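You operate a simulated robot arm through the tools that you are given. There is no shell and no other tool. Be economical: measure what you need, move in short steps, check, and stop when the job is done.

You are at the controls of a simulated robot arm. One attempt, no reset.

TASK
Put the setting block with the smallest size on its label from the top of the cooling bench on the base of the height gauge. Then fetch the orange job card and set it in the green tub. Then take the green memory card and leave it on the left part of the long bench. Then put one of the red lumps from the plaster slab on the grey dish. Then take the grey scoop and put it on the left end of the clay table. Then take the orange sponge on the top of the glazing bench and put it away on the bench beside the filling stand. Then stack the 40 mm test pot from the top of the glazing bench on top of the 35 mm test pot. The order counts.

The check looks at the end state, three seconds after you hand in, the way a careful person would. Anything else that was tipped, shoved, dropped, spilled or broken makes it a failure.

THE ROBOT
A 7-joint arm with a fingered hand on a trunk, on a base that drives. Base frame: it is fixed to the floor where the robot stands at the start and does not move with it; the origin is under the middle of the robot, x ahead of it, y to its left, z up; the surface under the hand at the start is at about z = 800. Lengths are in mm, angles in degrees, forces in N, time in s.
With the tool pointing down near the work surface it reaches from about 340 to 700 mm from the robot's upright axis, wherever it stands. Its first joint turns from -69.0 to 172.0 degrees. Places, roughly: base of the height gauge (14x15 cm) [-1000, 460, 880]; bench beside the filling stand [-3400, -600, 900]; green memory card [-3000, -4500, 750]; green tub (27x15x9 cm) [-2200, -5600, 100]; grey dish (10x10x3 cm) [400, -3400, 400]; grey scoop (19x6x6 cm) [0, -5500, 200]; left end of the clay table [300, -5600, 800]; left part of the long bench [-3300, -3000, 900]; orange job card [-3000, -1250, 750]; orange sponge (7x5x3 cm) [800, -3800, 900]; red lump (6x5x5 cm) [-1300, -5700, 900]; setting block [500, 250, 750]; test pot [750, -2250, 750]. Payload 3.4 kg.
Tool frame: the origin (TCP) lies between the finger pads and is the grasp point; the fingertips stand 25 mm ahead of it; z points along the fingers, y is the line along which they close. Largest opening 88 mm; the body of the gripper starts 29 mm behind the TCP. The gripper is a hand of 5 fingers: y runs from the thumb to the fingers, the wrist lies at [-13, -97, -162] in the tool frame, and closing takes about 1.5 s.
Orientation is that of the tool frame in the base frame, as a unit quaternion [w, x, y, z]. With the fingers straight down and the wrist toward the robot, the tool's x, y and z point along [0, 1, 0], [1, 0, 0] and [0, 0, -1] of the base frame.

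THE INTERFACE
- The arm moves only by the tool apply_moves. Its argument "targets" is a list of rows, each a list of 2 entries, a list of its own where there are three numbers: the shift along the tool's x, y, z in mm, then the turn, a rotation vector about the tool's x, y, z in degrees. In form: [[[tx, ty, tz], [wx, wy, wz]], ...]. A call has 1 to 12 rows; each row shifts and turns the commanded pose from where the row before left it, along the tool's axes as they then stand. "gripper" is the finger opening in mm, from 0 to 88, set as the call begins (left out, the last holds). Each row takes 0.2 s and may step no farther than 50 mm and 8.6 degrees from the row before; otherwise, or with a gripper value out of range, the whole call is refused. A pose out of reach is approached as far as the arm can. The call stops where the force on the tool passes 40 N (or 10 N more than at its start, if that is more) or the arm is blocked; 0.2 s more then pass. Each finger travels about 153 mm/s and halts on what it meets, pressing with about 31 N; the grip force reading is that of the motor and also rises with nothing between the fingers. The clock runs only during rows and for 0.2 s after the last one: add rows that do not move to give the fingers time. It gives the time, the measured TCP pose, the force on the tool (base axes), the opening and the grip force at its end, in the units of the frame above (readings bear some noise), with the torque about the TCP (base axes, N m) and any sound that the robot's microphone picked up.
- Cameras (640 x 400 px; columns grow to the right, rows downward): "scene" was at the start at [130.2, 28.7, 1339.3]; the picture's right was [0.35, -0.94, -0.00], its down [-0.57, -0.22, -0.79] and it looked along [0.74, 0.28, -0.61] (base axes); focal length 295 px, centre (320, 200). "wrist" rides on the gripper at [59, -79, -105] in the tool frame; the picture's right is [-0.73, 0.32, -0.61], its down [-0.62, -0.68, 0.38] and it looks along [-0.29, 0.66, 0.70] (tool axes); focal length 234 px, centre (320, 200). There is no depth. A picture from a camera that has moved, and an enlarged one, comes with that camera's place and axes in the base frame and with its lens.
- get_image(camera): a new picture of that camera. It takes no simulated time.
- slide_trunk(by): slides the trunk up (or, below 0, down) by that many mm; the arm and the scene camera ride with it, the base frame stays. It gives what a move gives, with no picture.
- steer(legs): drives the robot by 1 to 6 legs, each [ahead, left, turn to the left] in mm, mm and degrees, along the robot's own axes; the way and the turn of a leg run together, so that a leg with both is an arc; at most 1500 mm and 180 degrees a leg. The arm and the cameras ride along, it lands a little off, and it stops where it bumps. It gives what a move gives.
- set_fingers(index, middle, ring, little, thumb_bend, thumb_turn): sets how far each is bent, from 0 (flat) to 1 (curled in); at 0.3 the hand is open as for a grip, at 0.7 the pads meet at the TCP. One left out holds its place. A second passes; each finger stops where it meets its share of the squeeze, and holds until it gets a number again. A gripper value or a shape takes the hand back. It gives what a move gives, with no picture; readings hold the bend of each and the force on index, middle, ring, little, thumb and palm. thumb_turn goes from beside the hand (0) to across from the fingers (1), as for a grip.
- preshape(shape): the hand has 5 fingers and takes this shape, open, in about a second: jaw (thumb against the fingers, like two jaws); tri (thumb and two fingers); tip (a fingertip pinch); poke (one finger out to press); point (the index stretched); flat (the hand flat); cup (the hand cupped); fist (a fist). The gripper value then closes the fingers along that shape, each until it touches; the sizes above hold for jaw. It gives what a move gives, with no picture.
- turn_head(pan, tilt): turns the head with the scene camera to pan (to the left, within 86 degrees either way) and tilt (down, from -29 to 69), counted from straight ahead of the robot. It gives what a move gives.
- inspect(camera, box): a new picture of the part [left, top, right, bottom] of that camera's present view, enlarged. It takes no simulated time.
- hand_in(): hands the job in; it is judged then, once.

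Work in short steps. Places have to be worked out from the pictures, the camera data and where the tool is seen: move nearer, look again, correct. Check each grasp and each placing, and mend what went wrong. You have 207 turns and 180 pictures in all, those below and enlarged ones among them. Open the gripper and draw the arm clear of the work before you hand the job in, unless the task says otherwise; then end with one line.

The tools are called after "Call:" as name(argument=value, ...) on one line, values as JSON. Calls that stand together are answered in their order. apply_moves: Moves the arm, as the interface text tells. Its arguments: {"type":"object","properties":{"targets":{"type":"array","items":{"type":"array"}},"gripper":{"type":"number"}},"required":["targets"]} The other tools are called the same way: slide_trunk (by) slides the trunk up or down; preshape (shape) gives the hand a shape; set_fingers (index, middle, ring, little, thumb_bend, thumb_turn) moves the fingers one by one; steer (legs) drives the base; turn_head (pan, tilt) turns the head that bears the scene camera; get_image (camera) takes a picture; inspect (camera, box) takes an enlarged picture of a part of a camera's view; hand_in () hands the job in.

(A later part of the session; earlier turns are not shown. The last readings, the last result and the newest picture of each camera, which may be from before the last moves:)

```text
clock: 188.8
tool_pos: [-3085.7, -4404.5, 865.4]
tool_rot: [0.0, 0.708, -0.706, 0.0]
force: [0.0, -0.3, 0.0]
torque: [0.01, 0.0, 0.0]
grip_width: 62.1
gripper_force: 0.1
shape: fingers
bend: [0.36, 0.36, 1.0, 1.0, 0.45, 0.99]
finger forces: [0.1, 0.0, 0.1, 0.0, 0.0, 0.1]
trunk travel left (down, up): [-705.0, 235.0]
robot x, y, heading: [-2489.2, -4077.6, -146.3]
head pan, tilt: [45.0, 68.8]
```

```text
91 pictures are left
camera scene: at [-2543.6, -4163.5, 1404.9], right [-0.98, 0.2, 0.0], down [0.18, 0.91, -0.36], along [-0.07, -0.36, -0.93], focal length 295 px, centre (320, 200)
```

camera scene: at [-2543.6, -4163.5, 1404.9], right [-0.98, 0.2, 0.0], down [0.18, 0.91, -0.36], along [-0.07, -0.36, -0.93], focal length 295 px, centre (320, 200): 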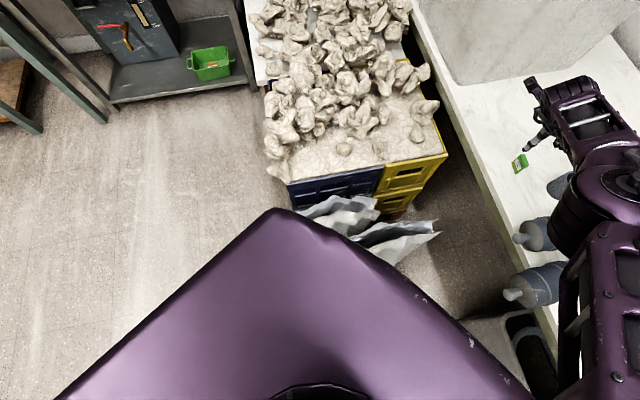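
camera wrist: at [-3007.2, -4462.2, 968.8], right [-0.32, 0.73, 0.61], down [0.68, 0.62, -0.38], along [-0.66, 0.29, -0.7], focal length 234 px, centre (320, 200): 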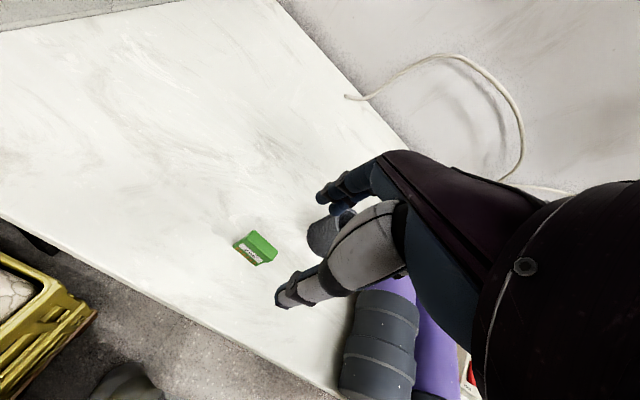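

The sack is right ahead of the base. Turning left brings my right shoulder nearer to the card instead: I raise the trunk 200, then turn +25°.

Call:
slide_trunk(by=200)

Call:
steer(legs=[[-10, 0, 0], [0, 0, 25]])

```text
clock: 191.0
tool_pos: [-3084.6, -4405.2, 1066.3]
tool_rot: [-0.001, 0.708, -0.707, 0.0]
force: [-0.6, -0.1, 0.4]
torque: [0.0, 0.0, 0.02]
grip_width: 62.3
gripper_force: 0.1
shape: fingers
bend: [0.36, 0.36, 1.0, 1.0, 0.45, 0.99]
finger forces: [0.0, 0.0, 0.1, 0.0, 0.1, 0.0]
trunk travel left (down, up): [-905.0, 35.0]
robot x, y, heading: [-2492.3, -4076.8, -146.4]
head pan, tilt: [45.0, 68.8]
```

```text
clock: 193.0
tool_pos: [-2881.2, -4622.8, 1065.2]
tool_rot: [0.0, 0.845, -0.534, -0.001]
force: [0.3, 0.0, 0.4]
torque: [-0.02, -0.01, 0.02]
grip_width: 62.4
gripper_force: 0.1
shape: fingers
bend: [0.36, 0.36, 1.0, 1.0, 0.45, 0.99]
finger forces: [0.0, 0.0, 0.0, 0.1, 0.0, 0.0]
trunk travel left (down, up): [-905.0, 35.0]
robot x, y, heading: [-2481.8, -4072.0, -121.2]
head pan, tilt: [45.0, 68.8]
```

Now I yaw back so the hand closes along x, and move over the card at (−3104, −4411).

Call:
apply_moves(targets=[[[0, 0, 0], [0, 0, 8.4]], [[0, 0, 0], [0, 0, 8.4]], [[0, 0, 0], [0, 0, 8.4]], [[-30.3, 31.9, 0], [0, 0, 0]], [[-30.3, 31.9, 0], [0, 0, 0]], [[-30.3, 31.9, 0], [0, 0, 0]], [[-30.3, 31.9, 0], [0, 0, 0]], [[-30.3, 31.9, 0], [0, 0, 0]], [[-30.3, 31.9, 0], [0, 0, 0]], [[-30.3, 31.9, 0], [0, 0, 0]], [[0, 0, 0], [0, 0, 0]]])

Call:
slide_trunk(by=-200)

Call:
get_image(camera="wrist")

```text
clock: 195.4
tool_pos: [-3095.1, -4381.1, 1071.7]
tool_rot: [0.0, 0.709, -0.705, -0.001]
force: [-0.2, 0.2, 0.0]
torque: [0.03, -0.01, -0.01]
grip_width: 62.3
gripper_force: 0.1
shape: fingers
bend: [0.36, 0.36, 1.0, 1.0, 0.45, 0.99]
finger forces: [0.1, 0.0, 0.0, 0.0, 0.0, 0.0]
out of reach, approached as far as the arm can: row 1, 2
trunk travel left (down, up): [-905.0, 35.0]
robot x, y, heading: [-2483.1, -4072.0, -121.0]
head pan, tilt: [45.0, 68.8]
```

```text
clock: 197.6
tool_pos: [-3094.3, -4380.4, 871.9]
tool_rot: [0.0, 0.708, -0.706, 0.001]
force: [-0.9, -0.2, -0.6]
torque: [-0.01, -0.04, 0.01]
grip_width: 62.3
gripper_force: 0.1
shape: fingers
bend: [0.36, 0.36, 1.0, 1.0, 0.45, 0.99]
finger forces: [0.1, 0.1, 0.0, 0.0, 0.1, 0.0]
trunk travel left (down, up): [-705.0, 235.0]
robot x, y, heading: [-2482.8, -4073.8, -121.1]
head pan, tilt: [45.0, 68.8]
```

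```text
90 pictures are left
camera wrist: at [-3017.0, -4439.3, 975.5], right [-0.33, 0.72, 0.61], down [0.68, 0.63, -0.38], along [-0.66, 0.29, -0.7], focal length 234 px, centre (320, 200)
```

wrist: 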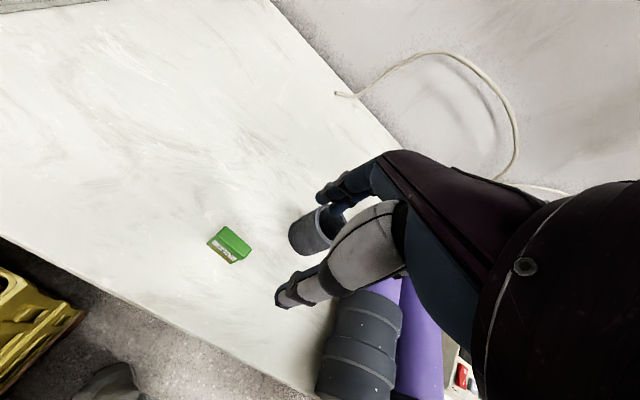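

The handle top is at (−3107, −4410). I centre over it and lower to z≈800.

Call:
apply_moves(targets=[[[15, 6, 0], [0, 0, 0]], [[15, 6, 0], [0, 0, 0]], [[0, 0, 35], [0, 0, 0]], [[0, 0, 35], [0, 0, 0]], [[0, 0, 0], [0, 0, 0]]])

Call:
get_image(camera="wrist")

```text
clock: 198.8
tool_pos: [-3106.2, -4410.2, 800.3]
tool_rot: [0.0, 0.709, -0.705, 0.0]
force: [0.0, -0.3, -0.1]
torque: [0.04, 0.02, -0.03]
grip_width: 62.2
gripper_force: 0.0
shape: fingers
bend: [0.36, 0.36, 1.0, 1.0, 0.45, 0.99]
finger forces: [0.0, 0.1, 0.1, 0.0, 0.0, 0.1]
trunk travel left (down, up): [-705.0, 235.0]
robot x, y, heading: [-2485.3, -4075.1, -121.2]
head pan, tilt: [45.0, 68.8]
```

```text
89 pictures are left
camera wrist: at [-3028.2, -4469.4, 905.3], right [-0.33, 0.72, 0.61], down [0.68, 0.63, -0.38], along [-0.66, 0.29, -0.7], focal length 234 px, centre (320, 200)
```

wrist: 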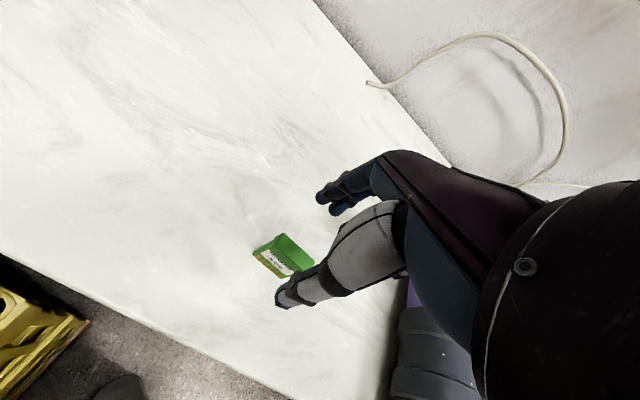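

Thumb and index/middle straddle the handle nicely. I descend 43 mm.

Call:
apply_moves(targets=[[[0, 0, 15], [0, 0, 0]], [[0, 0, 15], [0, 0, 0]], [[0, 0, 8], [0, 0, 0]], [[0, 0, 5], [0, 0, 0]], [[0, 0, 0], [0, 0, 0]]])

Call:
inspect(camera="wrist", box=[240, 150, 420, 330])

```text
clock: 200.0
tool_pos: [-3104.1, -4402.7, 759.1]
tool_rot: [0.0, 0.708, -0.706, 0.0]
force: [-0.2, 0.3, 0.2]
torque: [0.02, 0.02, -0.01]
grip_width: 62.4
gripper_force: 0.1
shape: fingers
bend: [0.36, 0.36, 1.0, 1.0, 0.45, 0.99]
finger forces: [0.0, 0.1, 0.0, 0.0, 0.0, 0.0]
out of reach, approached as far as the arm can: row 3
trunk travel left (down, up): [-705.0, 235.0]
robot x, y, heading: [-2481.6, -4073.0, -121.1]
head pan, tilt: [45.0, 68.8]
```

```text
2.22 times, centred on (330, 240) of wrist
camera zoom: at [-3025.3, -4462.6, 861.7], right [-0.33, 0.72, 0.61], down [0.68, 0.63, -0.38], along [-0.66, 0.29, -0.7], focal length 520 px, centre (298, 111)
```

zoom: 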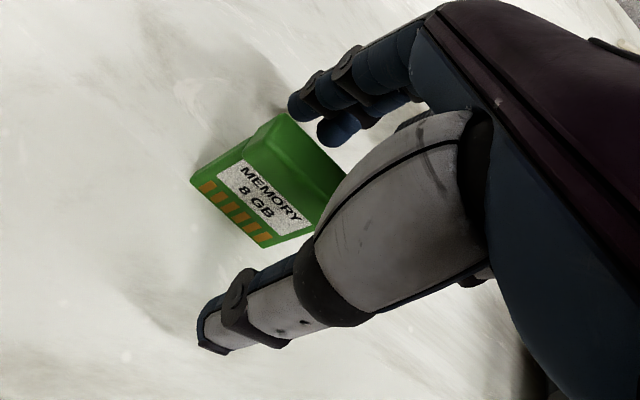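

The card stands between thumb and index/middle. I close these three.

Call:
set_fingers(index=0.75, middle=0.75, thumb_bend=0.75)

Call:
inspect(camera="wrist", box=[240, 150, 420, 330])

```text
clock: 201.0
tool_pos: [-3103.8, -4405.0, 758.9]
tool_rot: [-0.001, 0.709, -0.706, -0.001]
force: [0.3, -0.2, -0.2]
torque: [-0.01, -0.03, -0.01]
grip_width: 0.0
gripper_force: 5.9
shape: fingers
bend: [0.74, 0.74, 1.0, 1.0, 0.71, 1.0]
finger forces: [2.9, 2.6, 0.1, 0.1, 5.4, 0.1]
trunk travel left (down, up): [-705.0, 235.0]
robot x, y, heading: [-2481.6, -4069.6, -121.1]
head pan, tilt: [45.0, 68.8]
```

```text
2.22 times, centred on (330, 240) of wrist
camera zoom: at [-3025.1, -4463.1, 861.9], right [-0.33, 0.72, 0.61], down [0.68, 0.63, -0.38], along [-0.66, 0.29, -0.7], focal length 520 px, centre (298, 111)
```

zoom: 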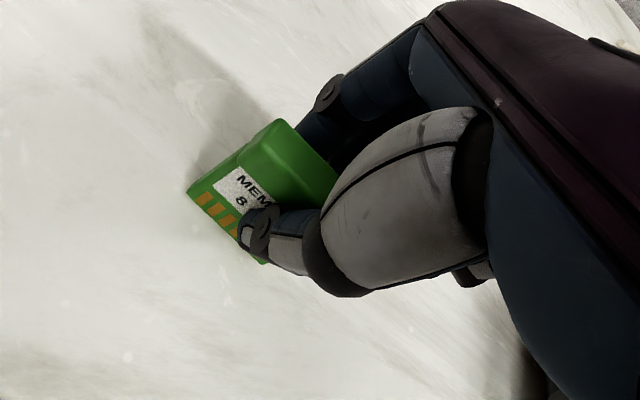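

It grips the thin body below the handle with ~5 N; I tighten a bit before lifting.

Call:
set_fingers(index=0.85, middle=0.85, thumb_bend=0.85)

Call:
apply_moves(targets=[[[0, 0, -10], [0, 0, 0]], [[0, 0, -20], [0, 0, 0]], [[0, 0, -30], [0, 0, 0]], [[0, 0, 0], [0, 0, 0]]])

Call:
get_image(camera="wrist")

```text
clock: 202.0
tool_pos: [-3104.1, -4406.6, 759.0]
tool_rot: [0.0, 0.708, -0.706, -0.001]
force: [0.7, 0.7, -0.7]
torque: [0.0, -0.03, 0.01]
grip_width: 0.0
gripper_force: 21.7
shape: fingers
bend: [0.79, 0.81, 1.0, 1.0, 0.71, 1.0]
finger forces: [10.5, 11.5, 0.1, 0.1, 20.8, 0.0]
trunk travel left (down, up): [-705.0, 235.0]
robot x, y, heading: [-2481.9, -4070.0, -121.1]
head pan, tilt: [45.0, 68.8]
```

```text
clock: 203.0
tool_pos: [-3120.2, -4422.5, 806.5]
tool_rot: [-0.001, 0.709, -0.705, -0.001]
force: [-0.2, 0.1, 0.2]
torque: [0.01, 0.02, 0.02]
grip_width: 0.0
gripper_force: 21.7
shape: fingers
bend: [0.79, 0.81, 1.0, 1.0, 0.71, 1.0]
finger forces: [10.7, 11.8, 0.0, 0.0, 21.0, 0.0]
out of reach, approached as far as the arm can: row 2, 3
trunk travel left (down, up): [-705.0, 235.0]
robot x, y, heading: [-2481.4, -4075.9, -121.0]
head pan, tilt: [45.0, 68.8]
```

```text
86 pictures are left
camera wrist: at [-3042.5, -4480.8, 911.2], right [-0.33, 0.72, 0.61], down [0.68, 0.63, -0.38], along [-0.66, 0.29, -0.7], focal length 234 px, centre (320, 200)
```

wrist: 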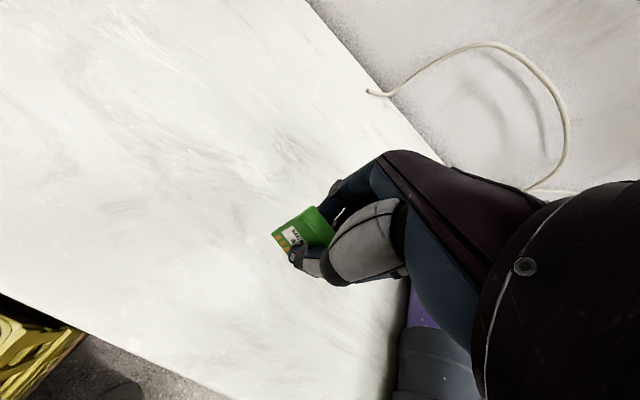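

The card is lifted. I raise the trunk and back out of this corner.

Call:
slide_trunk(by=235)

Call:
steer(legs=[[-300, 200, 0]])

Call:
apply_moves(targets=[[[0, -35, 0], [0, 0, -8.4]], [[0, -35, 0], [0, 0, -8.4]], [[0, -35, 0], [0, 0, -8.4]], [[0, -35, 0], [0, 0, -8.4]], [[0, 0, 0], [0, 0, 0]]])

Call:
turn_head(pan=-60, tilt=35)

Call:
get_image(camera="scene")

```text
clock: 205.5
tool_pos: [-3120.9, -4422.2, 1043.3]
tool_rot: [0.0, 0.708, -0.706, 0.0]
force: [1.0, 0.2, 0.3]
torque: [-0.01, -0.01, 0.0]
grip_width: 0.1
gripper_force: 21.9
shape: fingers
bend: [0.79, 0.81, 1.0, 1.0, 0.71, 1.0]
finger forces: [10.8, 11.7, 0.0, 0.0, 21.0, 0.0]
trunk travel left (down, up): [-940.0, 0.0]
robot x, y, heading: [-2479.9, -4074.9, -121.0]
head pan, tilt: [45.0, 68.8]
```

```text
clock: 207.8
tool_pos: [-2793.9, -4269.1, 1041.8]
tool_rot: [-0.001, 0.709, -0.705, 0.0]
force: [0.7, 0.2, 0.4]
torque: [0.02, 0.0, -0.01]
grip_width: 0.0
gripper_force: 22.1
shape: fingers
bend: [0.79, 0.81, 1.0, 1.0, 0.71, 1.0]
finger forces: [10.8, 11.7, 0.0, 0.1, 20.9, 0.0]
trunk travel left (down, up): [-940.0, 0.0]
robot x, y, heading: [-2152.1, -3918.5, -120.9]
head pan, tilt: [45.0, 68.8]
```

```text
clock: 209.0
tool_pos: [-2738.9, -4303.0, 984.5]
tool_rot: [-0.001, 0.883, -0.47, 0.0]
force: [-0.7, 0.2, 0.7]
torque: [-0.02, 0.03, 0.01]
grip_width: 0.0
gripper_force: 22.7
shape: fingers
bend: [0.79, 0.82, 1.0, 1.0, 0.71, 0.99]
finger forces: [11.5, 12.4, 0.0, 0.0, 21.1, 0.1]
out of reach, approached as far as the arm can: row 1, 2, 3, 4
trunk travel left (down, up): [-940.0, 0.0]
robot x, y, heading: [-2149.8, -3920.5, -120.9]
head pan, tilt: [45.0, 68.8]
```

```text
clock: 210.8
tool_pos: [-2739.3, -4301.9, 984.7]
tool_rot: [0.0, 0.883, -0.47, 0.0]
force: [1.1, 1.4, 0.1]
torque: [-0.01, -0.01, -0.02]
grip_width: 0.0
gripper_force: 22.5
shape: fingers
bend: [0.79, 0.82, 1.0, 1.0, 0.71, 0.99]
finger forces: [11.5, 12.5, 0.0, 0.0, 21.2, 0.1]
trunk travel left (down, up): [-940.0, 0.0]
robot x, y, heading: [-2155.0, -3918.8, -121.1]
head pan, tilt: [-60.0, 35.0]
```

```text
85 pictures are left
camera scene: at [-2268.5, -3962.2, 1683.5], right [0.02, 1.0, 0.0], down [0.57, -0.01, -0.82], along [-0.82, 0.01, -0.57], focal length 295 px, centre (320, 200)
```

scene: 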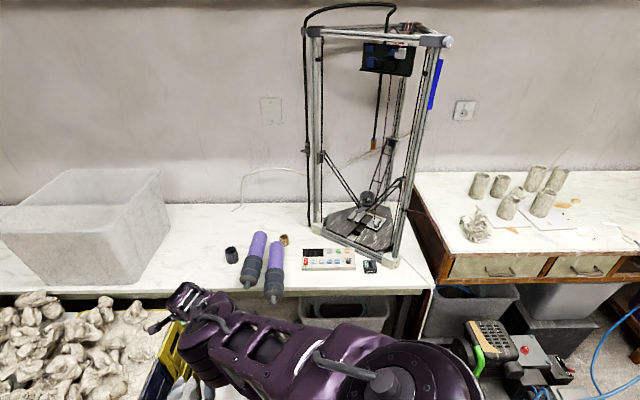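

The long bench starts at y≈−3500 on the right, with cups and lumps on its left part. I turn right to face −x and move up the aisle to y≈−2900.

Call:
steer(legs=[[-350, 150, 0], [0, 0, -59]])

Call:
turn_head(pan=-25, tilt=35)

Call:
get_image(camera="scene")

```text
clock: 215.8
tool_pos: [-2476.5, -3385.3, 984.4]
tool_rot: [0.001, -0.533, 0.846, 0.0]
force: [-0.5, 0.0, -0.6]
torque: [0.01, 0.02, -0.01]
grip_width: 0.0
gripper_force: 22.1
shape: fingers
bend: [0.79, 0.82, 1.0, 1.0, 0.71, 0.99]
finger forces: [11.6, 12.5, 0.0, 0.1, 21.2, 0.0]
trunk travel left (down, up): [-940.0, 0.0]
robot x, y, heading: [-1846.8, -3696.1, 179.3]
head pan, tilt: [-60.0, 35.0]
```

```text
clock: 216.9
tool_pos: [-2476.7, -3387.0, 984.2]
tool_rot: [0.0, -0.533, 0.846, -0.001]
force: [-0.6, -0.2, -0.7]
torque: [-0.03, 0.01, 0.0]
grip_width: 0.2
gripper_force: 22.7
shape: fingers
bend: [0.79, 0.82, 1.0, 1.0, 0.71, 0.99]
finger forces: [11.6, 12.4, 0.0, 0.1, 21.2, 0.1]
trunk travel left (down, up): [-940.0, 0.0]
robot x, y, heading: [-1847.3, -3695.7, 179.3]
head pan, tilt: [-25.0, 35.0]
```

```text
84 pictures are left
camera scene: at [-1978.5, -3658.8, 1683.5], right [0.43, 0.9, 0.0], down [0.52, -0.25, -0.82], along [-0.74, 0.35, -0.57], focal length 295 px, centre (320, 200)
```

scene: 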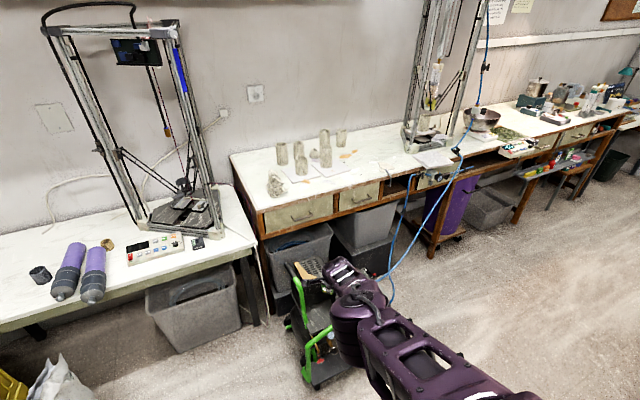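

I can see the long bench's left part: a free strip along its front (x≈−3100, y −3400…−2750), with the compressor in front. I turn left 33° and sidestep so that my shoulder reaches over past the compressor.

Call:
steer(legs=[[0, 0, 33], [109, -656, 0]])

Call:
turn_head(pan=-30, tilt=40)

Call:
get_image(camera="scene")

Call:
get_image(camera="wrist")

```text
clock: 222.2
tool_pos: [-2990.7, -3282.8, 984.5]
tool_rot: [-0.001, 0.752, -0.66, 0.0]
force: [-0.5, -0.1, -0.9]
torque: [0.01, 0.0, -0.01]
grip_width: 0.2
gripper_force: 23.0
shape: fingers
bend: [0.79, 0.82, 1.0, 1.0, 0.71, 0.99]
finger forces: [11.4, 12.7, 0.1, 0.0, 21.2, 0.1]
trunk travel left (down, up): [-940.0, 0.0]
robot x, y, heading: [-2294.7, -3197.8, -147.3]
head pan, tilt: [-25.0, 35.0]
```

```text
clock: 222.8
tool_pos: [-2991.0, -3282.2, 983.2]
tool_rot: [-0.001, 0.752, -0.659, 0.0]
force: [-0.1, -0.6, -0.4]
torque: [0.02, 0.04, 0.0]
grip_width: 0.0
gripper_force: 22.7
shape: fingers
bend: [0.79, 0.82, 1.0, 1.0, 0.71, 0.99]
finger forces: [11.6, 12.5, 0.0, 0.0, 21.2, 0.1]
trunk travel left (down, up): [-940.0, 0.0]
robot x, y, heading: [-2297.6, -3198.7, -147.2]
head pan, tilt: [-30.0, 40.0]
```

```text
83 pictures are left
camera scene: at [-2424.6, -3229.8, 1676.0], right [-0.05, 1.0, 0.0], down [0.64, 0.03, -0.77], along [-0.77, -0.04, -0.64], focal length 295 px, centre (320, 200)
```

scene: 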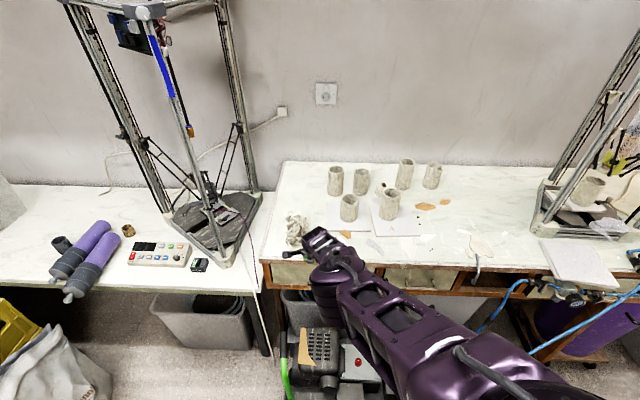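

```text
82 pictures are left
camera wrist: at [-2906.1, -3329.8, 1087.2], right [-0.42, 0.68, 0.61], down [0.59, 0.71, -0.38], along [-0.69, 0.2, -0.7], focal length 234 px, centre (320, 200)
```

wrist: 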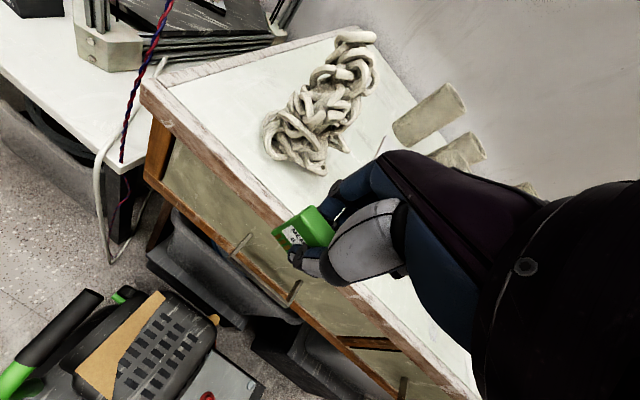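

Target spot (−3095, −3170) on the free front strip. I move the hand there at height.

Call:
apply_moves(targets=[[[-31, 22, 0], [0, 0, 0]], [[-31, 22, 0], [0, 0, 0]], [[-31, 22, 0], [0, 0, 0]], [[-31, 22, 0], [0, 0, 0]], [[0, 0, 15], [0, 0, 0]], [[0, 0, 0], [0, 0, 0]]])

Call:
get_image(camera="wrist")

```text
clock: 224.2
tool_pos: [-3024.4, -3202.6, 1000.0]
tool_rot: [0.0, 0.752, -0.659, 0.0]
force: [0.6, -0.4, -0.3]
torque: [-0.01, -0.04, -0.04]
grip_width: 0.0
gripper_force: 23.6
shape: fingers
bend: [0.79, 0.82, 1.0, 1.0, 0.71, 0.99]
finger forces: [11.8, 12.6, 0.1, 0.0, 21.3, 0.0]
out of reach, approached as far as the arm can: row 1, 2, 3, 4, 5
trunk travel left (down, up): [-940.0, 0.0]
robot x, y, heading: [-2295.5, -3198.7, -147.2]
head pan, tilt: [-30.0, 40.0]
```

```text
81 pictures are left
camera wrist: at [-2938.4, -3251.2, 1103.8], right [-0.42, 0.68, 0.61], down [0.59, 0.71, -0.38], along [-0.69, 0.2, -0.7], focal length 234 px, centre (320, 200)
```

wrist: 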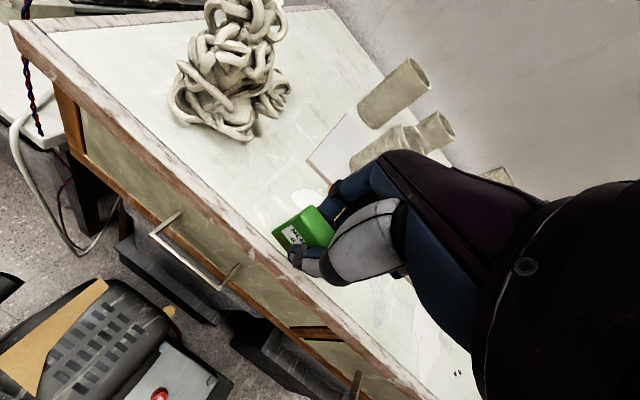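

Reach falls short; I nudge the base ~65 mm toward the bench instead.

Call:
steer(legs=[[41, -56, 0]])

Call:
slide_trunk(by=-45)

Call:
get_image(camera="wrist")

```text
clock: 225.2
tool_pos: [-3067.7, -3192.4, 998.7]
tool_rot: [-0.002, 0.755, -0.655, 0.002]
force: [0.0, -1.1, -0.9]
torque: [0.01, 0.0, 0.0]
grip_width: 0.1
gripper_force: 22.9
shape: fingers
bend: [0.79, 0.82, 1.0, 1.0, 0.71, 0.99]
finger forces: [11.8, 12.7, 0.0, 0.0, 21.2, 0.0]
trunk travel left (down, up): [-940.0, 0.0]
robot x, y, heading: [-2335.1, -3181.0, -147.1]
head pan, tilt: [-30.0, 40.0]
stopped in leg 1: the robot was blocked; the commanded pose is now the measured one
```

```text
clock: 226.1
tool_pos: [-3062.2, -3192.8, 956.5]
tool_rot: [0.0, 0.755, -0.655, -0.001]
force: [0.7, -1.2, -0.6]
torque: [0.01, 0.01, -0.02]
grip_width: 0.1
gripper_force: 23.4
shape: fingers
bend: [0.79, 0.82, 1.0, 1.0, 0.71, 0.99]
finger forces: [11.7, 12.7, 0.0, 0.0, 21.3, 0.0]
trunk travel left (down, up): [-895.0, 45.0]
robot x, y, heading: [-2336.3, -3176.8, -146.6]
head pan, tilt: [-30.0, 40.0]
```

```text
80 pictures are left
camera wrist: at [-2976.3, -3239.9, 1059.6], right [-0.42, 0.67, 0.61], down [0.59, 0.71, -0.38], along [-0.69, 0.2, -0.7], focal length 234 px, centre (320, 200)
```

wrist: 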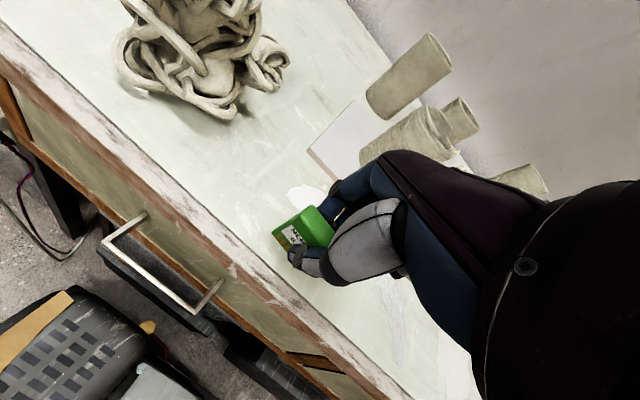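

The card is above the bench, ~36 mm inside its edge. I try to gain 25 mm more inward, then look at contact height.

Call:
apply_moves(targets=[[[0, 12, 0], [0, 0, 0]], [[0, 13, 0], [0, 0, 0]], [[0, 0, 8], [0, 0, 0]], [[0, 0, 0], [0, 0, 0]]])

```text
clock: 227.1
tool_pos: [-3063.2, -3192.1, 955.7]
tool_rot: [0.001, 0.755, -0.655, 0.0]
force: [0.2, -0.1, 0.6]
torque: [-0.01, -0.01, 0.0]
grip_width: 0.0
gripper_force: 22.7
shape: fingers
bend: [0.79, 0.82, 1.0, 1.0, 0.71, 0.99]
finger forces: [11.8, 12.8, 0.1, 0.1, 21.2, 0.0]
out of reach, approached as far as the arm can: row 1, 2, 3
trunk travel left (down, up): [-895.0, 45.0]
robot x, y, heading: [-2333.5, -3181.9, -146.8]
head pan, tilt: [-30.0, 40.0]
```

I raise the arm relative to the trunk (better reach geometry), extend, then lower by trunk.

Call:
apply_moves(targets=[[[0, 0, -40], [0, 0, 0]], [[0, 0, -40], [0, 0, 0]], [[0, 0, -40], [0, 0, 0]], [[0, 0, -30], [0, 0, 0]], [[0, 20, 0], [0, 0, 0]], [[0, 20, 0], [0, 0, 0]], [[0, 0, 0], [0, 0, 0]]])

```text
clock: 228.7
tool_pos: [-3113.3, -3213.4, 1083.3]
tool_rot: [-0.002, 0.754, -0.657, -0.001]
force: [0.0, 0.3, 0.3]
torque: [-0.02, 0.03, -0.02]
grip_width: 0.0
gripper_force: 22.2
shape: fingers
bend: [0.79, 0.82, 1.0, 1.0, 0.71, 0.99]
finger forces: [11.9, 12.7, 0.1, 0.0, 21.3, 0.1]
out of reach, approached as far as the arm can: row 1, 2, 3, 4, 5, 6
trunk travel left (down, up): [-895.0, 45.0]
robot x, y, heading: [-2337.8, -3182.5, -146.9]
head pan, tilt: [-30.0, 40.0]
```

Good: x = −3113 now. I lower the trunk 132 mm.

Call:
slide_trunk(by=-132)

Call:
get_image(camera="wrist")

```text
clock: 230.3
tool_pos: [-3114.1, -3212.2, 949.5]
tool_rot: [-0.001, 0.754, -0.657, -0.002]
force: [0.2, 0.4, -0.5]
torque: [-0.03, -0.08, -0.02]
grip_width: 0.0
gripper_force: 22.9
shape: fingers
bend: [0.79, 0.82, 1.0, 1.0, 0.71, 0.99]
finger forces: [11.9, 12.7, 0.1, 0.1, 21.3, 0.0]
trunk travel left (down, up): [-763.0, 177.0]
robot x, y, heading: [-2331.6, -3179.5, -146.8]
head pan, tilt: [-30.0, 40.0]
```

```text
79 pictures are left
camera wrist: at [-3028.5, -3260.9, 1054.1], right [-0.42, 0.67, 0.61], down [0.59, 0.71, -0.38], along [-0.69, 0.2, -0.69], focal length 234 px, centre (320, 200)
```

wrist: 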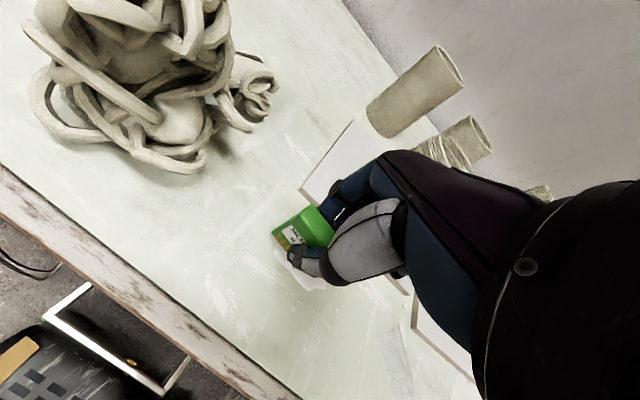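

A touch lower with the trunk, watching for contact.

Call:
slide_trunk(by=-7)

Call:
inspect(camera="wrist", box=[240, 170, 400, 310])

```text
clock: 230.9
tool_pos: [-3115.2, -3213.1, 944.3]
tool_rot: [-0.002, 0.753, -0.658, -0.001]
force: [0.7, -0.1, -1.3]
torque: [-0.01, -0.02, 0.0]
grip_width: 0.1
gripper_force: 22.7
shape: fingers
bend: [0.79, 0.82, 1.0, 1.0, 0.71, 0.99]
finger forces: [12.0, 12.7, 0.0, 0.0, 21.2, 0.1]
trunk travel left (down, up): [-756.0, 184.0]
robot x, y, heading: [-2332.4, -3179.9, -146.8]
head pan, tilt: [-30.0, 40.0]
```

```text
2.86 times, centred on (320, 240) of wrist
camera zoom: at [-3028.6, -3260.9, 1046.9], right [-0.42, 0.67, 0.61], down [0.59, 0.71, -0.38], along [-0.69, 0.2, -0.7], focal length 669 px, centre (320, 86)
```

zoom: 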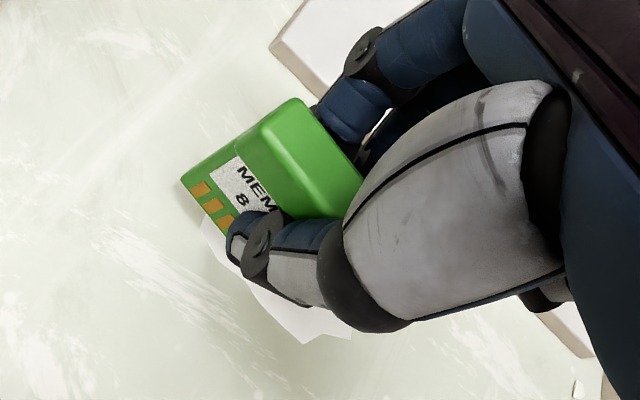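

There's a white scrap partly beneath; I shift ~30 mm to −y so the card gets a bare spot.

Call:
slide_trunk(by=10)

Call:
apply_moves(targets=[[[16, 0, 0], [0, 0, 0]], [[16, 0, 0], [0, 0, 0]], [[0, 0, 0], [0, 0, 0]]])

Call:
inspect(camera="wrist", box=[220, 150, 420, 330])

```text
clock: 231.4
tool_pos: [-3114.2, -3212.8, 954.1]
tool_rot: [-0.001, 0.754, -0.657, -0.001]
force: [0.5, 0.2, 0.0]
torque: [0.01, -0.03, 0.0]
grip_width: 0.0
gripper_force: 22.8
shape: fingers
bend: [0.79, 0.82, 1.0, 1.0, 0.71, 0.99]
finger forces: [12.0, 12.7, 0.0, 0.1, 21.2, 0.0]
trunk travel left (down, up): [-766.0, 174.0]
robot x, y, heading: [-2334.3, -3178.7, -146.7]
head pan, tilt: [-30.0, 40.0]
```

```text
clock: 232.2
tool_pos: [-3108.4, -3243.5, 953.5]
tool_rot: [-0.001, 0.753, -0.658, -0.001]
force: [-0.8, -1.3, 0.2]
torque: [-0.01, 0.02, -0.03]
grip_width: 0.0
gripper_force: 23.3
shape: fingers
bend: [0.79, 0.82, 1.0, 1.0, 0.71, 0.99]
finger forces: [12.1, 12.6, 0.0, 0.1, 21.2, 0.1]
trunk travel left (down, up): [-766.0, 174.0]
robot x, y, heading: [-2333.6, -3181.8, -146.8]
head pan, tilt: [-30.0, 40.0]
```

```text
2.22 times, centred on (320, 240) of wrist
camera zoom: at [-3023.2, -3292.0, 1056.4], right [-0.42, 0.67, 0.61], down [0.59, 0.71, -0.38], along [-0.69, 0.2, -0.7], focal length 520 px, centre (320, 111)
```

zoom: 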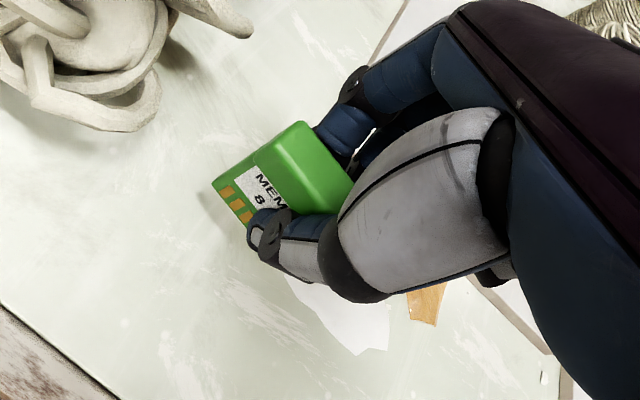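

Clear spot now. I lower by trunk in small steps to contact.

Call:
slide_trunk(by=-11)

Call:
slide_trunk(by=-3)

Call:
slide_trunk(by=-2)

Call:
inspect(camera="wrist", box=[220, 150, 420, 330])

```text
clock: 232.8
tool_pos: [-3108.8, -3243.7, 942.0]
tool_rot: [-0.001, 0.754, -0.657, 0.0]
force: [1.0, 0.5, -0.3]
torque: [-0.02, 0.0, -0.01]
grip_width: 0.2
gripper_force: 22.8
shape: fingers
bend: [0.79, 0.82, 1.0, 1.0, 0.71, 0.99]
finger forces: [12.1, 12.7, 0.0, 0.1, 21.2, 0.0]
trunk travel left (down, up): [-755.0, 185.0]
robot x, y, heading: [-2332.6, -3179.2, -146.6]
head pan, tilt: [-30.0, 40.0]
```

```text
clock: 233.3
tool_pos: [-3109.2, -3243.3, 939.1]
tool_rot: [-0.002, 0.753, -0.658, 0.0]
force: [0.2, -0.2, -0.9]
torque: [-0.01, 0.0, -0.01]
grip_width: 0.4
gripper_force: 22.6
shape: fingers
bend: [0.79, 0.82, 1.0, 1.0, 0.71, 0.99]
finger forces: [12.1, 12.6, 0.0, 0.0, 21.2, 0.0]
trunk travel left (down, up): [-752.0, 188.0]
robot x, y, heading: [-2336.7, -3178.8, -146.8]
head pan, tilt: [-30.0, 40.0]
```

```text
clock: 233.9
tool_pos: [-3107.8, -3242.5, 935.7]
tool_rot: [-0.001, 0.753, -0.658, -0.002]
force: [0.9, -0.2, 0.8]
torque: [0.01, -0.02, -0.02]
grip_width: 0.1
gripper_force: 22.6
shape: fingers
bend: [0.79, 0.82, 1.0, 1.0, 0.71, 0.99]
finger forces: [12.1, 12.6, 0.1, 0.0, 21.2, 0.1]
trunk travel left (down, up): [-750.0, 190.0]
robot x, y, heading: [-2334.6, -3178.6, -146.8]
head pan, tilt: [-30.0, 40.0]
```

```text
2.22 times, centred on (320, 240) of wrist
camera zoom: at [-3023.2, -3292.0, 1040.4], right [-0.42, 0.67, 0.61], down [0.59, 0.71, -0.38], along [-0.69, 0.2, -0.7], focal length 520 px, centre (320, 111)
```

zoom: 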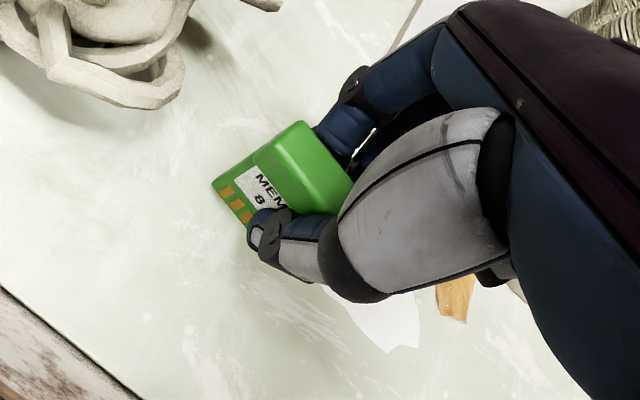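

Call:
slide_trunk(by=-2)

Call:
slide_trunk(by=-2)

Call:
slide_trunk(by=-2)

```text
clock: 234.4
tool_pos: [-3107.8, -3244.2, 934.9]
tool_rot: [-0.001, 0.753, -0.658, -0.001]
force: [0.7, 0.1, -0.6]
torque: [-0.03, 0.01, -0.02]
grip_width: 0.1
gripper_force: 23.2
shape: fingers
bend: [0.79, 0.82, 1.0, 1.0, 0.71, 0.99]
finger forces: [12.1, 12.6, 0.0, 0.0, 21.3, 0.1]
trunk travel left (down, up): [-748.0, 192.0]
robot x, y, heading: [-2335.9, -3179.0, -147.0]
head pan, tilt: [-30.0, 40.0]
```

```text
clock: 234.9
tool_pos: [-3109.0, -3243.8, 934.8]
tool_rot: [-0.001, 0.753, -0.658, 0.0]
force: [-1.0, 1.1, 4.8]
torque: [-0.04, -0.01, -0.05]
grip_width: 0.0
gripper_force: 23.9
shape: fingers
bend: [0.79, 0.82, 1.0, 1.0, 0.71, 0.99]
finger forces: [13.6, 12.4, 0.0, 0.0, 21.5, 0.0]
trunk travel left (down, up): [-746.0, 194.0]
robot x, y, heading: [-2337.0, -3179.5, -146.8]
head pan, tilt: [-30.0, 40.0]
```

```text
clock: 235.4
tool_pos: [-3108.1, -3244.4, 932.9]
tool_rot: [-0.001, 0.753, -0.658, -0.002]
force: [-1.3, 0.5, 8.7]
torque: [-0.08, 0.03, 0.0]
grip_width: 0.0
gripper_force: 25.5
shape: fingers
bend: [0.8, 0.82, 1.0, 1.0, 0.71, 0.99]
finger forces: [15.8, 12.2, 0.0, 0.0, 21.6, 0.0]
trunk travel left (down, up): [-744.0, 196.0]
robot x, y, heading: [-2336.0, -3183.1, -146.8]
head pan, tilt: [-30.0, 40.0]
```

Contact (8.7 N). I ease up 2 mm and open.

Call:
slide_trunk(by=2)

Call:
set_fingers(index=0.5, middle=0.5, thumb_bend=0.55)

Call:
inspect(camera="wrist", box=[220, 150, 420, 330])

```text
clock: 235.9
tool_pos: [-3109.0, -3243.0, 933.1]
tool_rot: [-0.002, 0.754, -0.657, -0.002]
force: [-1.4, 0.4, 4.3]
torque: [-0.07, 0.02, -0.02]
grip_width: 0.1
gripper_force: 24.0
shape: fingers
bend: [0.8, 0.82, 1.0, 1.0, 0.71, 0.99]
finger forces: [14.8, 12.0, 0.0, 0.0, 21.4, 0.0]
trunk travel left (down, up): [-746.0, 194.0]
robot x, y, heading: [-2335.3, -3175.5, -146.8]
head pan, tilt: [-30.0, 40.0]
```

```text
clock: 236.9
tool_pos: [-3109.4, -3244.2, 934.3]
tool_rot: [-0.001, 0.753, -0.659, -0.002]
force: [0.0, -0.5, -0.2]
torque: [0.0, -0.01, 0.02]
grip_width: 35.5
gripper_force: 0.1
shape: fingers
bend: [0.5, 0.5, 1.0, 1.0, 0.55, 1.0]
finger forces: [0.1, 0.1, 0.1, 0.0, 0.1, 0.0]
trunk travel left (down, up): [-746.0, 194.0]
robot x, y, heading: [-2337.2, -3178.7, -146.5]
head pan, tilt: [-30.0, 40.0]
```

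```text
2.22 times, centred on (320, 240) of wrist
camera zoom: at [-3023.1, -3292.0, 1036.4], right [-0.42, 0.67, 0.61], down [0.59, 0.71, -0.38], along [-0.69, 0.2, -0.7], focal length 520 px, centre (320, 111)
```

zoom: 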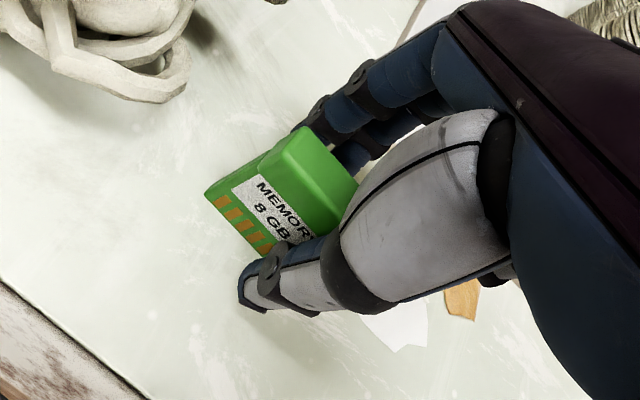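

The card stands upright on the bench. I open wider and rise with the trunk.

Call:
set_fingers(index=0.35, middle=0.35, thumb_bend=0.42)

Call:
slide_trunk(by=150)

Call:
get_image(camera="wrist")

```text
clock: 237.9
tool_pos: [-3108.8, -3242.5, 932.4]
tool_rot: [-0.001, 0.753, -0.658, -0.001]
force: [0.7, 0.5, 0.5]
torque: [-0.02, 0.01, 0.01]
grip_width: 66.5
gripper_force: 0.1
shape: fingers
bend: [0.35, 0.35, 1.0, 1.0, 0.42, 0.99]
finger forces: [0.0, 0.1, 0.1, 0.0, 0.1, 0.0]
trunk travel left (down, up): [-746.0, 194.0]
robot x, y, heading: [-2333.8, -3182.9, -146.8]
head pan, tilt: [-30.0, 40.0]
```

```text
clock: 239.7
tool_pos: [-3108.6, -3244.0, 1083.1]
tool_rot: [-0.001, 0.753, -0.658, -0.001]
force: [0.3, -0.1, -0.3]
torque: [0.02, -0.01, -0.03]
grip_width: 66.3
gripper_force: 0.1
shape: fingers
bend: [0.35, 0.35, 1.0, 1.0, 0.42, 0.99]
finger forces: [0.0, 0.0, 0.0, 0.0, 0.1, 0.1]
trunk travel left (down, up): [-896.0, 44.0]
robot x, y, heading: [-2337.5, -3180.0, -146.8]
head pan, tilt: [-30.0, 40.0]
```

```text
74 pictures are left
camera wrist: at [-3023.3, -3292.0, 1186.3], right [-0.42, 0.67, 0.61], down [0.59, 0.71, -0.38], along [-0.69, 0.2, -0.7], focal length 234 px, centre (320, 200)
```

wrist: 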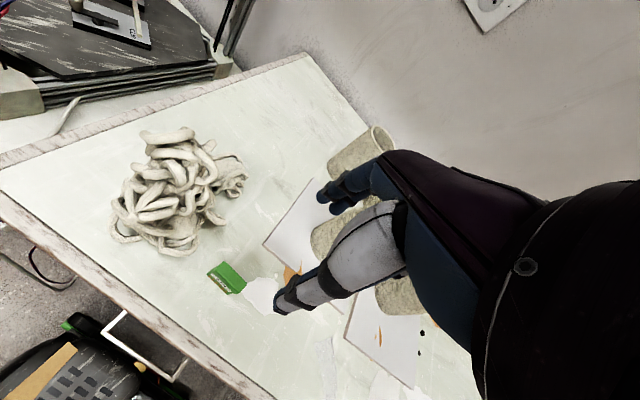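

The memory card stands on the left part of the long bench. Next the red lump: I back out, bring the hand back to the standard pose.

Call:
steer(legs=[[-350, 60, 0]])

Call:
apply_moves(targets=[[[20, -20, 0], [0, 0, -8.5]], [[25, -20, 0], [0, 0, -8.5]], [[30, -20, 0], [0, 0, -8.5]], [[45, -20, 0], [0, 0, 0]], [[45, -20, 0], [0, 0, 0]], [[45, -20, 0], [0, 0, 0]], [[45, -20, 0], [0, 0, 0]], [[45, -20, 0], [0, 0, 0]], [[40, 0, 0], [0, 0, 0]], [[0, 0, 0], [0, 0, 0]]], gripper=88)

```text
clock: 242.0
tool_pos: [-2784.4, -3106.4, 1081.9]
tool_rot: [-0.001, 0.755, -0.656, -0.001]
force: [0.4, -0.4, -0.4]
torque: [-0.01, 0.0, 0.01]
grip_width: 66.1
gripper_force: 0.1
shape: fingers
bend: [0.35, 0.35, 1.0, 1.0, 0.42, 0.99]
finger forces: [0.0, 0.0, 0.0, 0.0, 0.0, 0.0]
trunk travel left (down, up): [-896.0, 44.0]
robot x, y, heading: [-2010.9, -3038.4, -146.8]
head pan, tilt: [-30.0, 40.0]
```

```text
clock: 244.2
tool_pos: [-2474.3, -3324.1, 1083.5]
tool_rot: [-0.001, 0.881, -0.474, 0.0]
force: [0.0, 0.1, -0.5]
torque: [0.03, -0.05, 0.01]
grip_width: 87.5
gripper_force: 0.0
shape: jaw
bend: [0.3, 0.3, 0.3, 0.3, 0.3, 0.98]
finger forces: [0.1, 0.0, 0.1, 0.0, 0.1, 0.1]
trunk travel left (down, up): [-896.0, 44.0]
robot x, y, heading: [-2009.6, -3038.1, -146.5]
head pan, tilt: [-30.0, 40.0]
```

Now I turn to face −y, drive down the aisle and over to the left in front of the bench with the red lumps.

Call:
steer(legs=[[0, 0, 56.5], [1450, 0, 0], [0, 650, 0]])

Call:
turn_head(pan=0, tilt=25)

Call:
get_image(camera="scene")

```text
clock: 257.1
tool_pos: [-1376.5, -5019.6, 1082.7]
tool_rot: [-0.001, 1.0, 0.0, 0.0]
force: [0.7, 0.1, 0.8]
torque: [0.02, 0.01, -0.01]
grip_width: 87.8
gripper_force: 0.1
shape: jaw
bend: [0.3, 0.3, 0.3, 0.3, 0.3, 0.98]
finger forces: [0.0, 0.0, 0.1, 0.0, 0.0, 0.0]
trunk travel left (down, up): [-896.0, 44.0]
robot x, y, heading: [-1360.9, -4472.9, -90.0]
head pan, tilt: [-30.0, 40.0]
```

```text
clock: 258.0
tool_pos: [-1375.2, -5019.8, 1083.2]
tool_rot: [-0.001, 1.0, -0.001, -0.002]
force: [0.5, 0.1, -0.5]
torque: [-0.01, 0.01, -0.06]
grip_width: 87.6
gripper_force: 0.1
shape: jaw
bend: [0.3, 0.3, 0.3, 0.3, 0.3, 0.98]
finger forces: [0.0, 0.0, 0.0, 0.1, 0.0, 0.1]
trunk travel left (down, up): [-896.0, 44.0]
robot x, y, heading: [-1360.7, -4475.0, -89.9]
head pan, tilt: [0.0, 25.0]
```

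```text
73 pictures are left
camera scene: at [-1361.8, -4619.5, 1655.3], right [-1.0, 0.0, 0.0], down [0.0, 0.42, -0.91], along [0.0, -0.91, -0.42], focal length 295 px, centre (320, 200)
```

scene: 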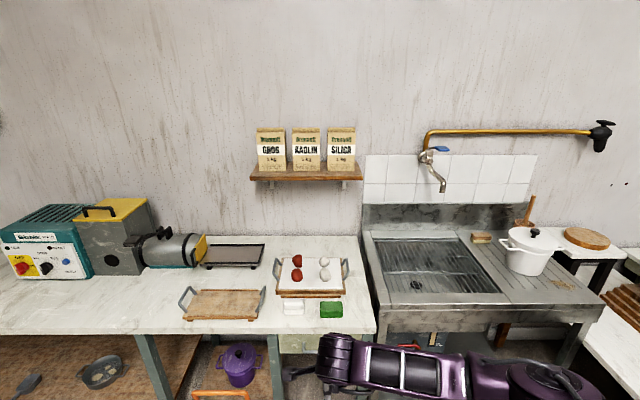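

Plaster slab with two red and two white lumps: front red one ≈(−1276, −5507). I curl ring and little fingers, drive so it lies straight ahead, and look with the wrist camera.

Call:
set_fingers(index=0.3, middle=0.3, ring=1, little=1, thumb_bend=0.35)

Call:
steer(legs=[[440, 95, 0]])

Call:
slide_trunk(by=-100)

Call:
turn_head(pan=0, tilt=48)

Call:
get_image(camera="wrist")

Call:
get_image(camera="scene")

```text
clock: 259.0
tool_pos: [-1377.8, -5020.3, 1082.1]
tool_rot: [-0.001, 1.0, 0.0, -0.003]
force: [-0.9, -0.3, -0.2]
torque: [0.01, 0.02, 0.01]
grip_width: 79.6
gripper_force: 0.0
shape: fingers
bend: [0.3, 0.3, 1.0, 1.0, 0.35, 0.98]
finger forces: [0.0, 0.0, 0.0, 0.0, 0.1, 0.1]
trunk travel left (down, up): [-896.0, 44.0]
robot x, y, heading: [-1359.6, -4473.6, -90.0]
head pan, tilt: [0.0, 25.0]
```

```text
clock: 261.7
tool_pos: [-1281.5, -5455.2, 1083.3]
tool_rot: [0.0, 1.0, 0.0, -0.002]
force: [0.3, -0.2, -0.4]
torque: [0.0, -0.04, 0.0]
grip_width: 79.8
gripper_force: 0.1
shape: fingers
bend: [0.3, 0.3, 1.0, 1.0, 0.35, 0.98]
finger forces: [0.0, 0.0, 0.0, 0.1, 0.0, 0.0]
trunk travel left (down, up): [-896.0, 44.0]
robot x, y, heading: [-1264.4, -4911.5, -90.0]
head pan, tilt: [0.0, 25.0]
```

```text
clock: 263.0
tool_pos: [-1281.5, -5456.3, 982.6]
tool_rot: [-0.001, 1.0, 0.001, -0.002]
force: [-0.9, 0.2, -0.1]
torque: [0.0, 0.0, 0.01]
grip_width: 79.7
gripper_force: 0.2
shape: fingers
bend: [0.3, 0.3, 1.0, 1.0, 0.35, 0.98]
finger forces: [0.0, 0.0, 0.0, 0.0, 0.0, 0.0]
trunk travel left (down, up): [-796.0, 144.0]
robot x, y, heading: [-1265.8, -4911.3, -90.0]
head pan, tilt: [0.0, 25.0]
```

```text
clock: 263.9
tool_pos: [-1282.2, -5454.4, 983.3]
tool_rot: [-0.001, 1.0, 0.0, -0.002]
force: [0.1, 0.7, 0.6]
torque: [0.0, -0.02, 0.03]
grip_width: 79.7
gripper_force: 0.0
shape: fingers
bend: [0.3, 0.3, 1.0, 1.0, 0.35, 0.98]
finger forces: [0.0, 0.0, 0.0, 0.0, 0.0, 0.1]
trunk travel left (down, up): [-796.0, 144.0]
robot x, y, heading: [-1265.7, -4908.2, -90.0]
head pan, tilt: [0.0, 48.0]
```

```text
72 pictures are left
camera wrist: at [-1223.5, -5377.6, 1086.6], right [-0.72, -0.32, 0.61], down [-0.62, 0.68, -0.38], along [-0.29, -0.66, -0.7], focal length 234 px, centre (320, 200)
```

wrist: 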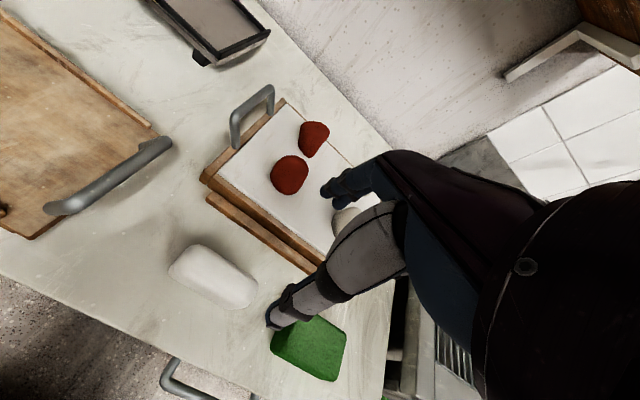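

```text
71 pictures are left
camera scene: at [-1267.3, -5042.6, 1520.6], right [-1.0, 0.0, 0.0], down [0.0, 0.74, -0.67], along [0.0, -0.67, -0.74], focal length 295 px, centre (320, 200)
```

scene: 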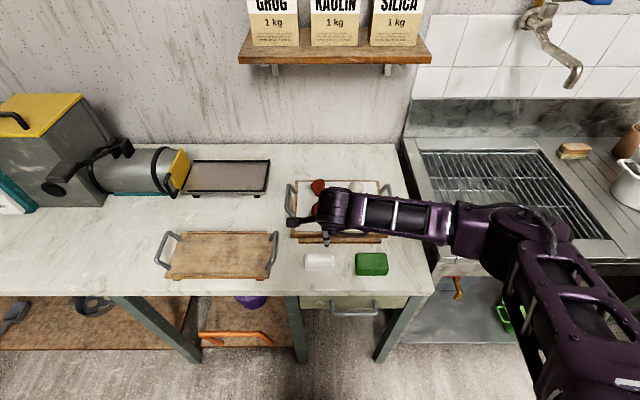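

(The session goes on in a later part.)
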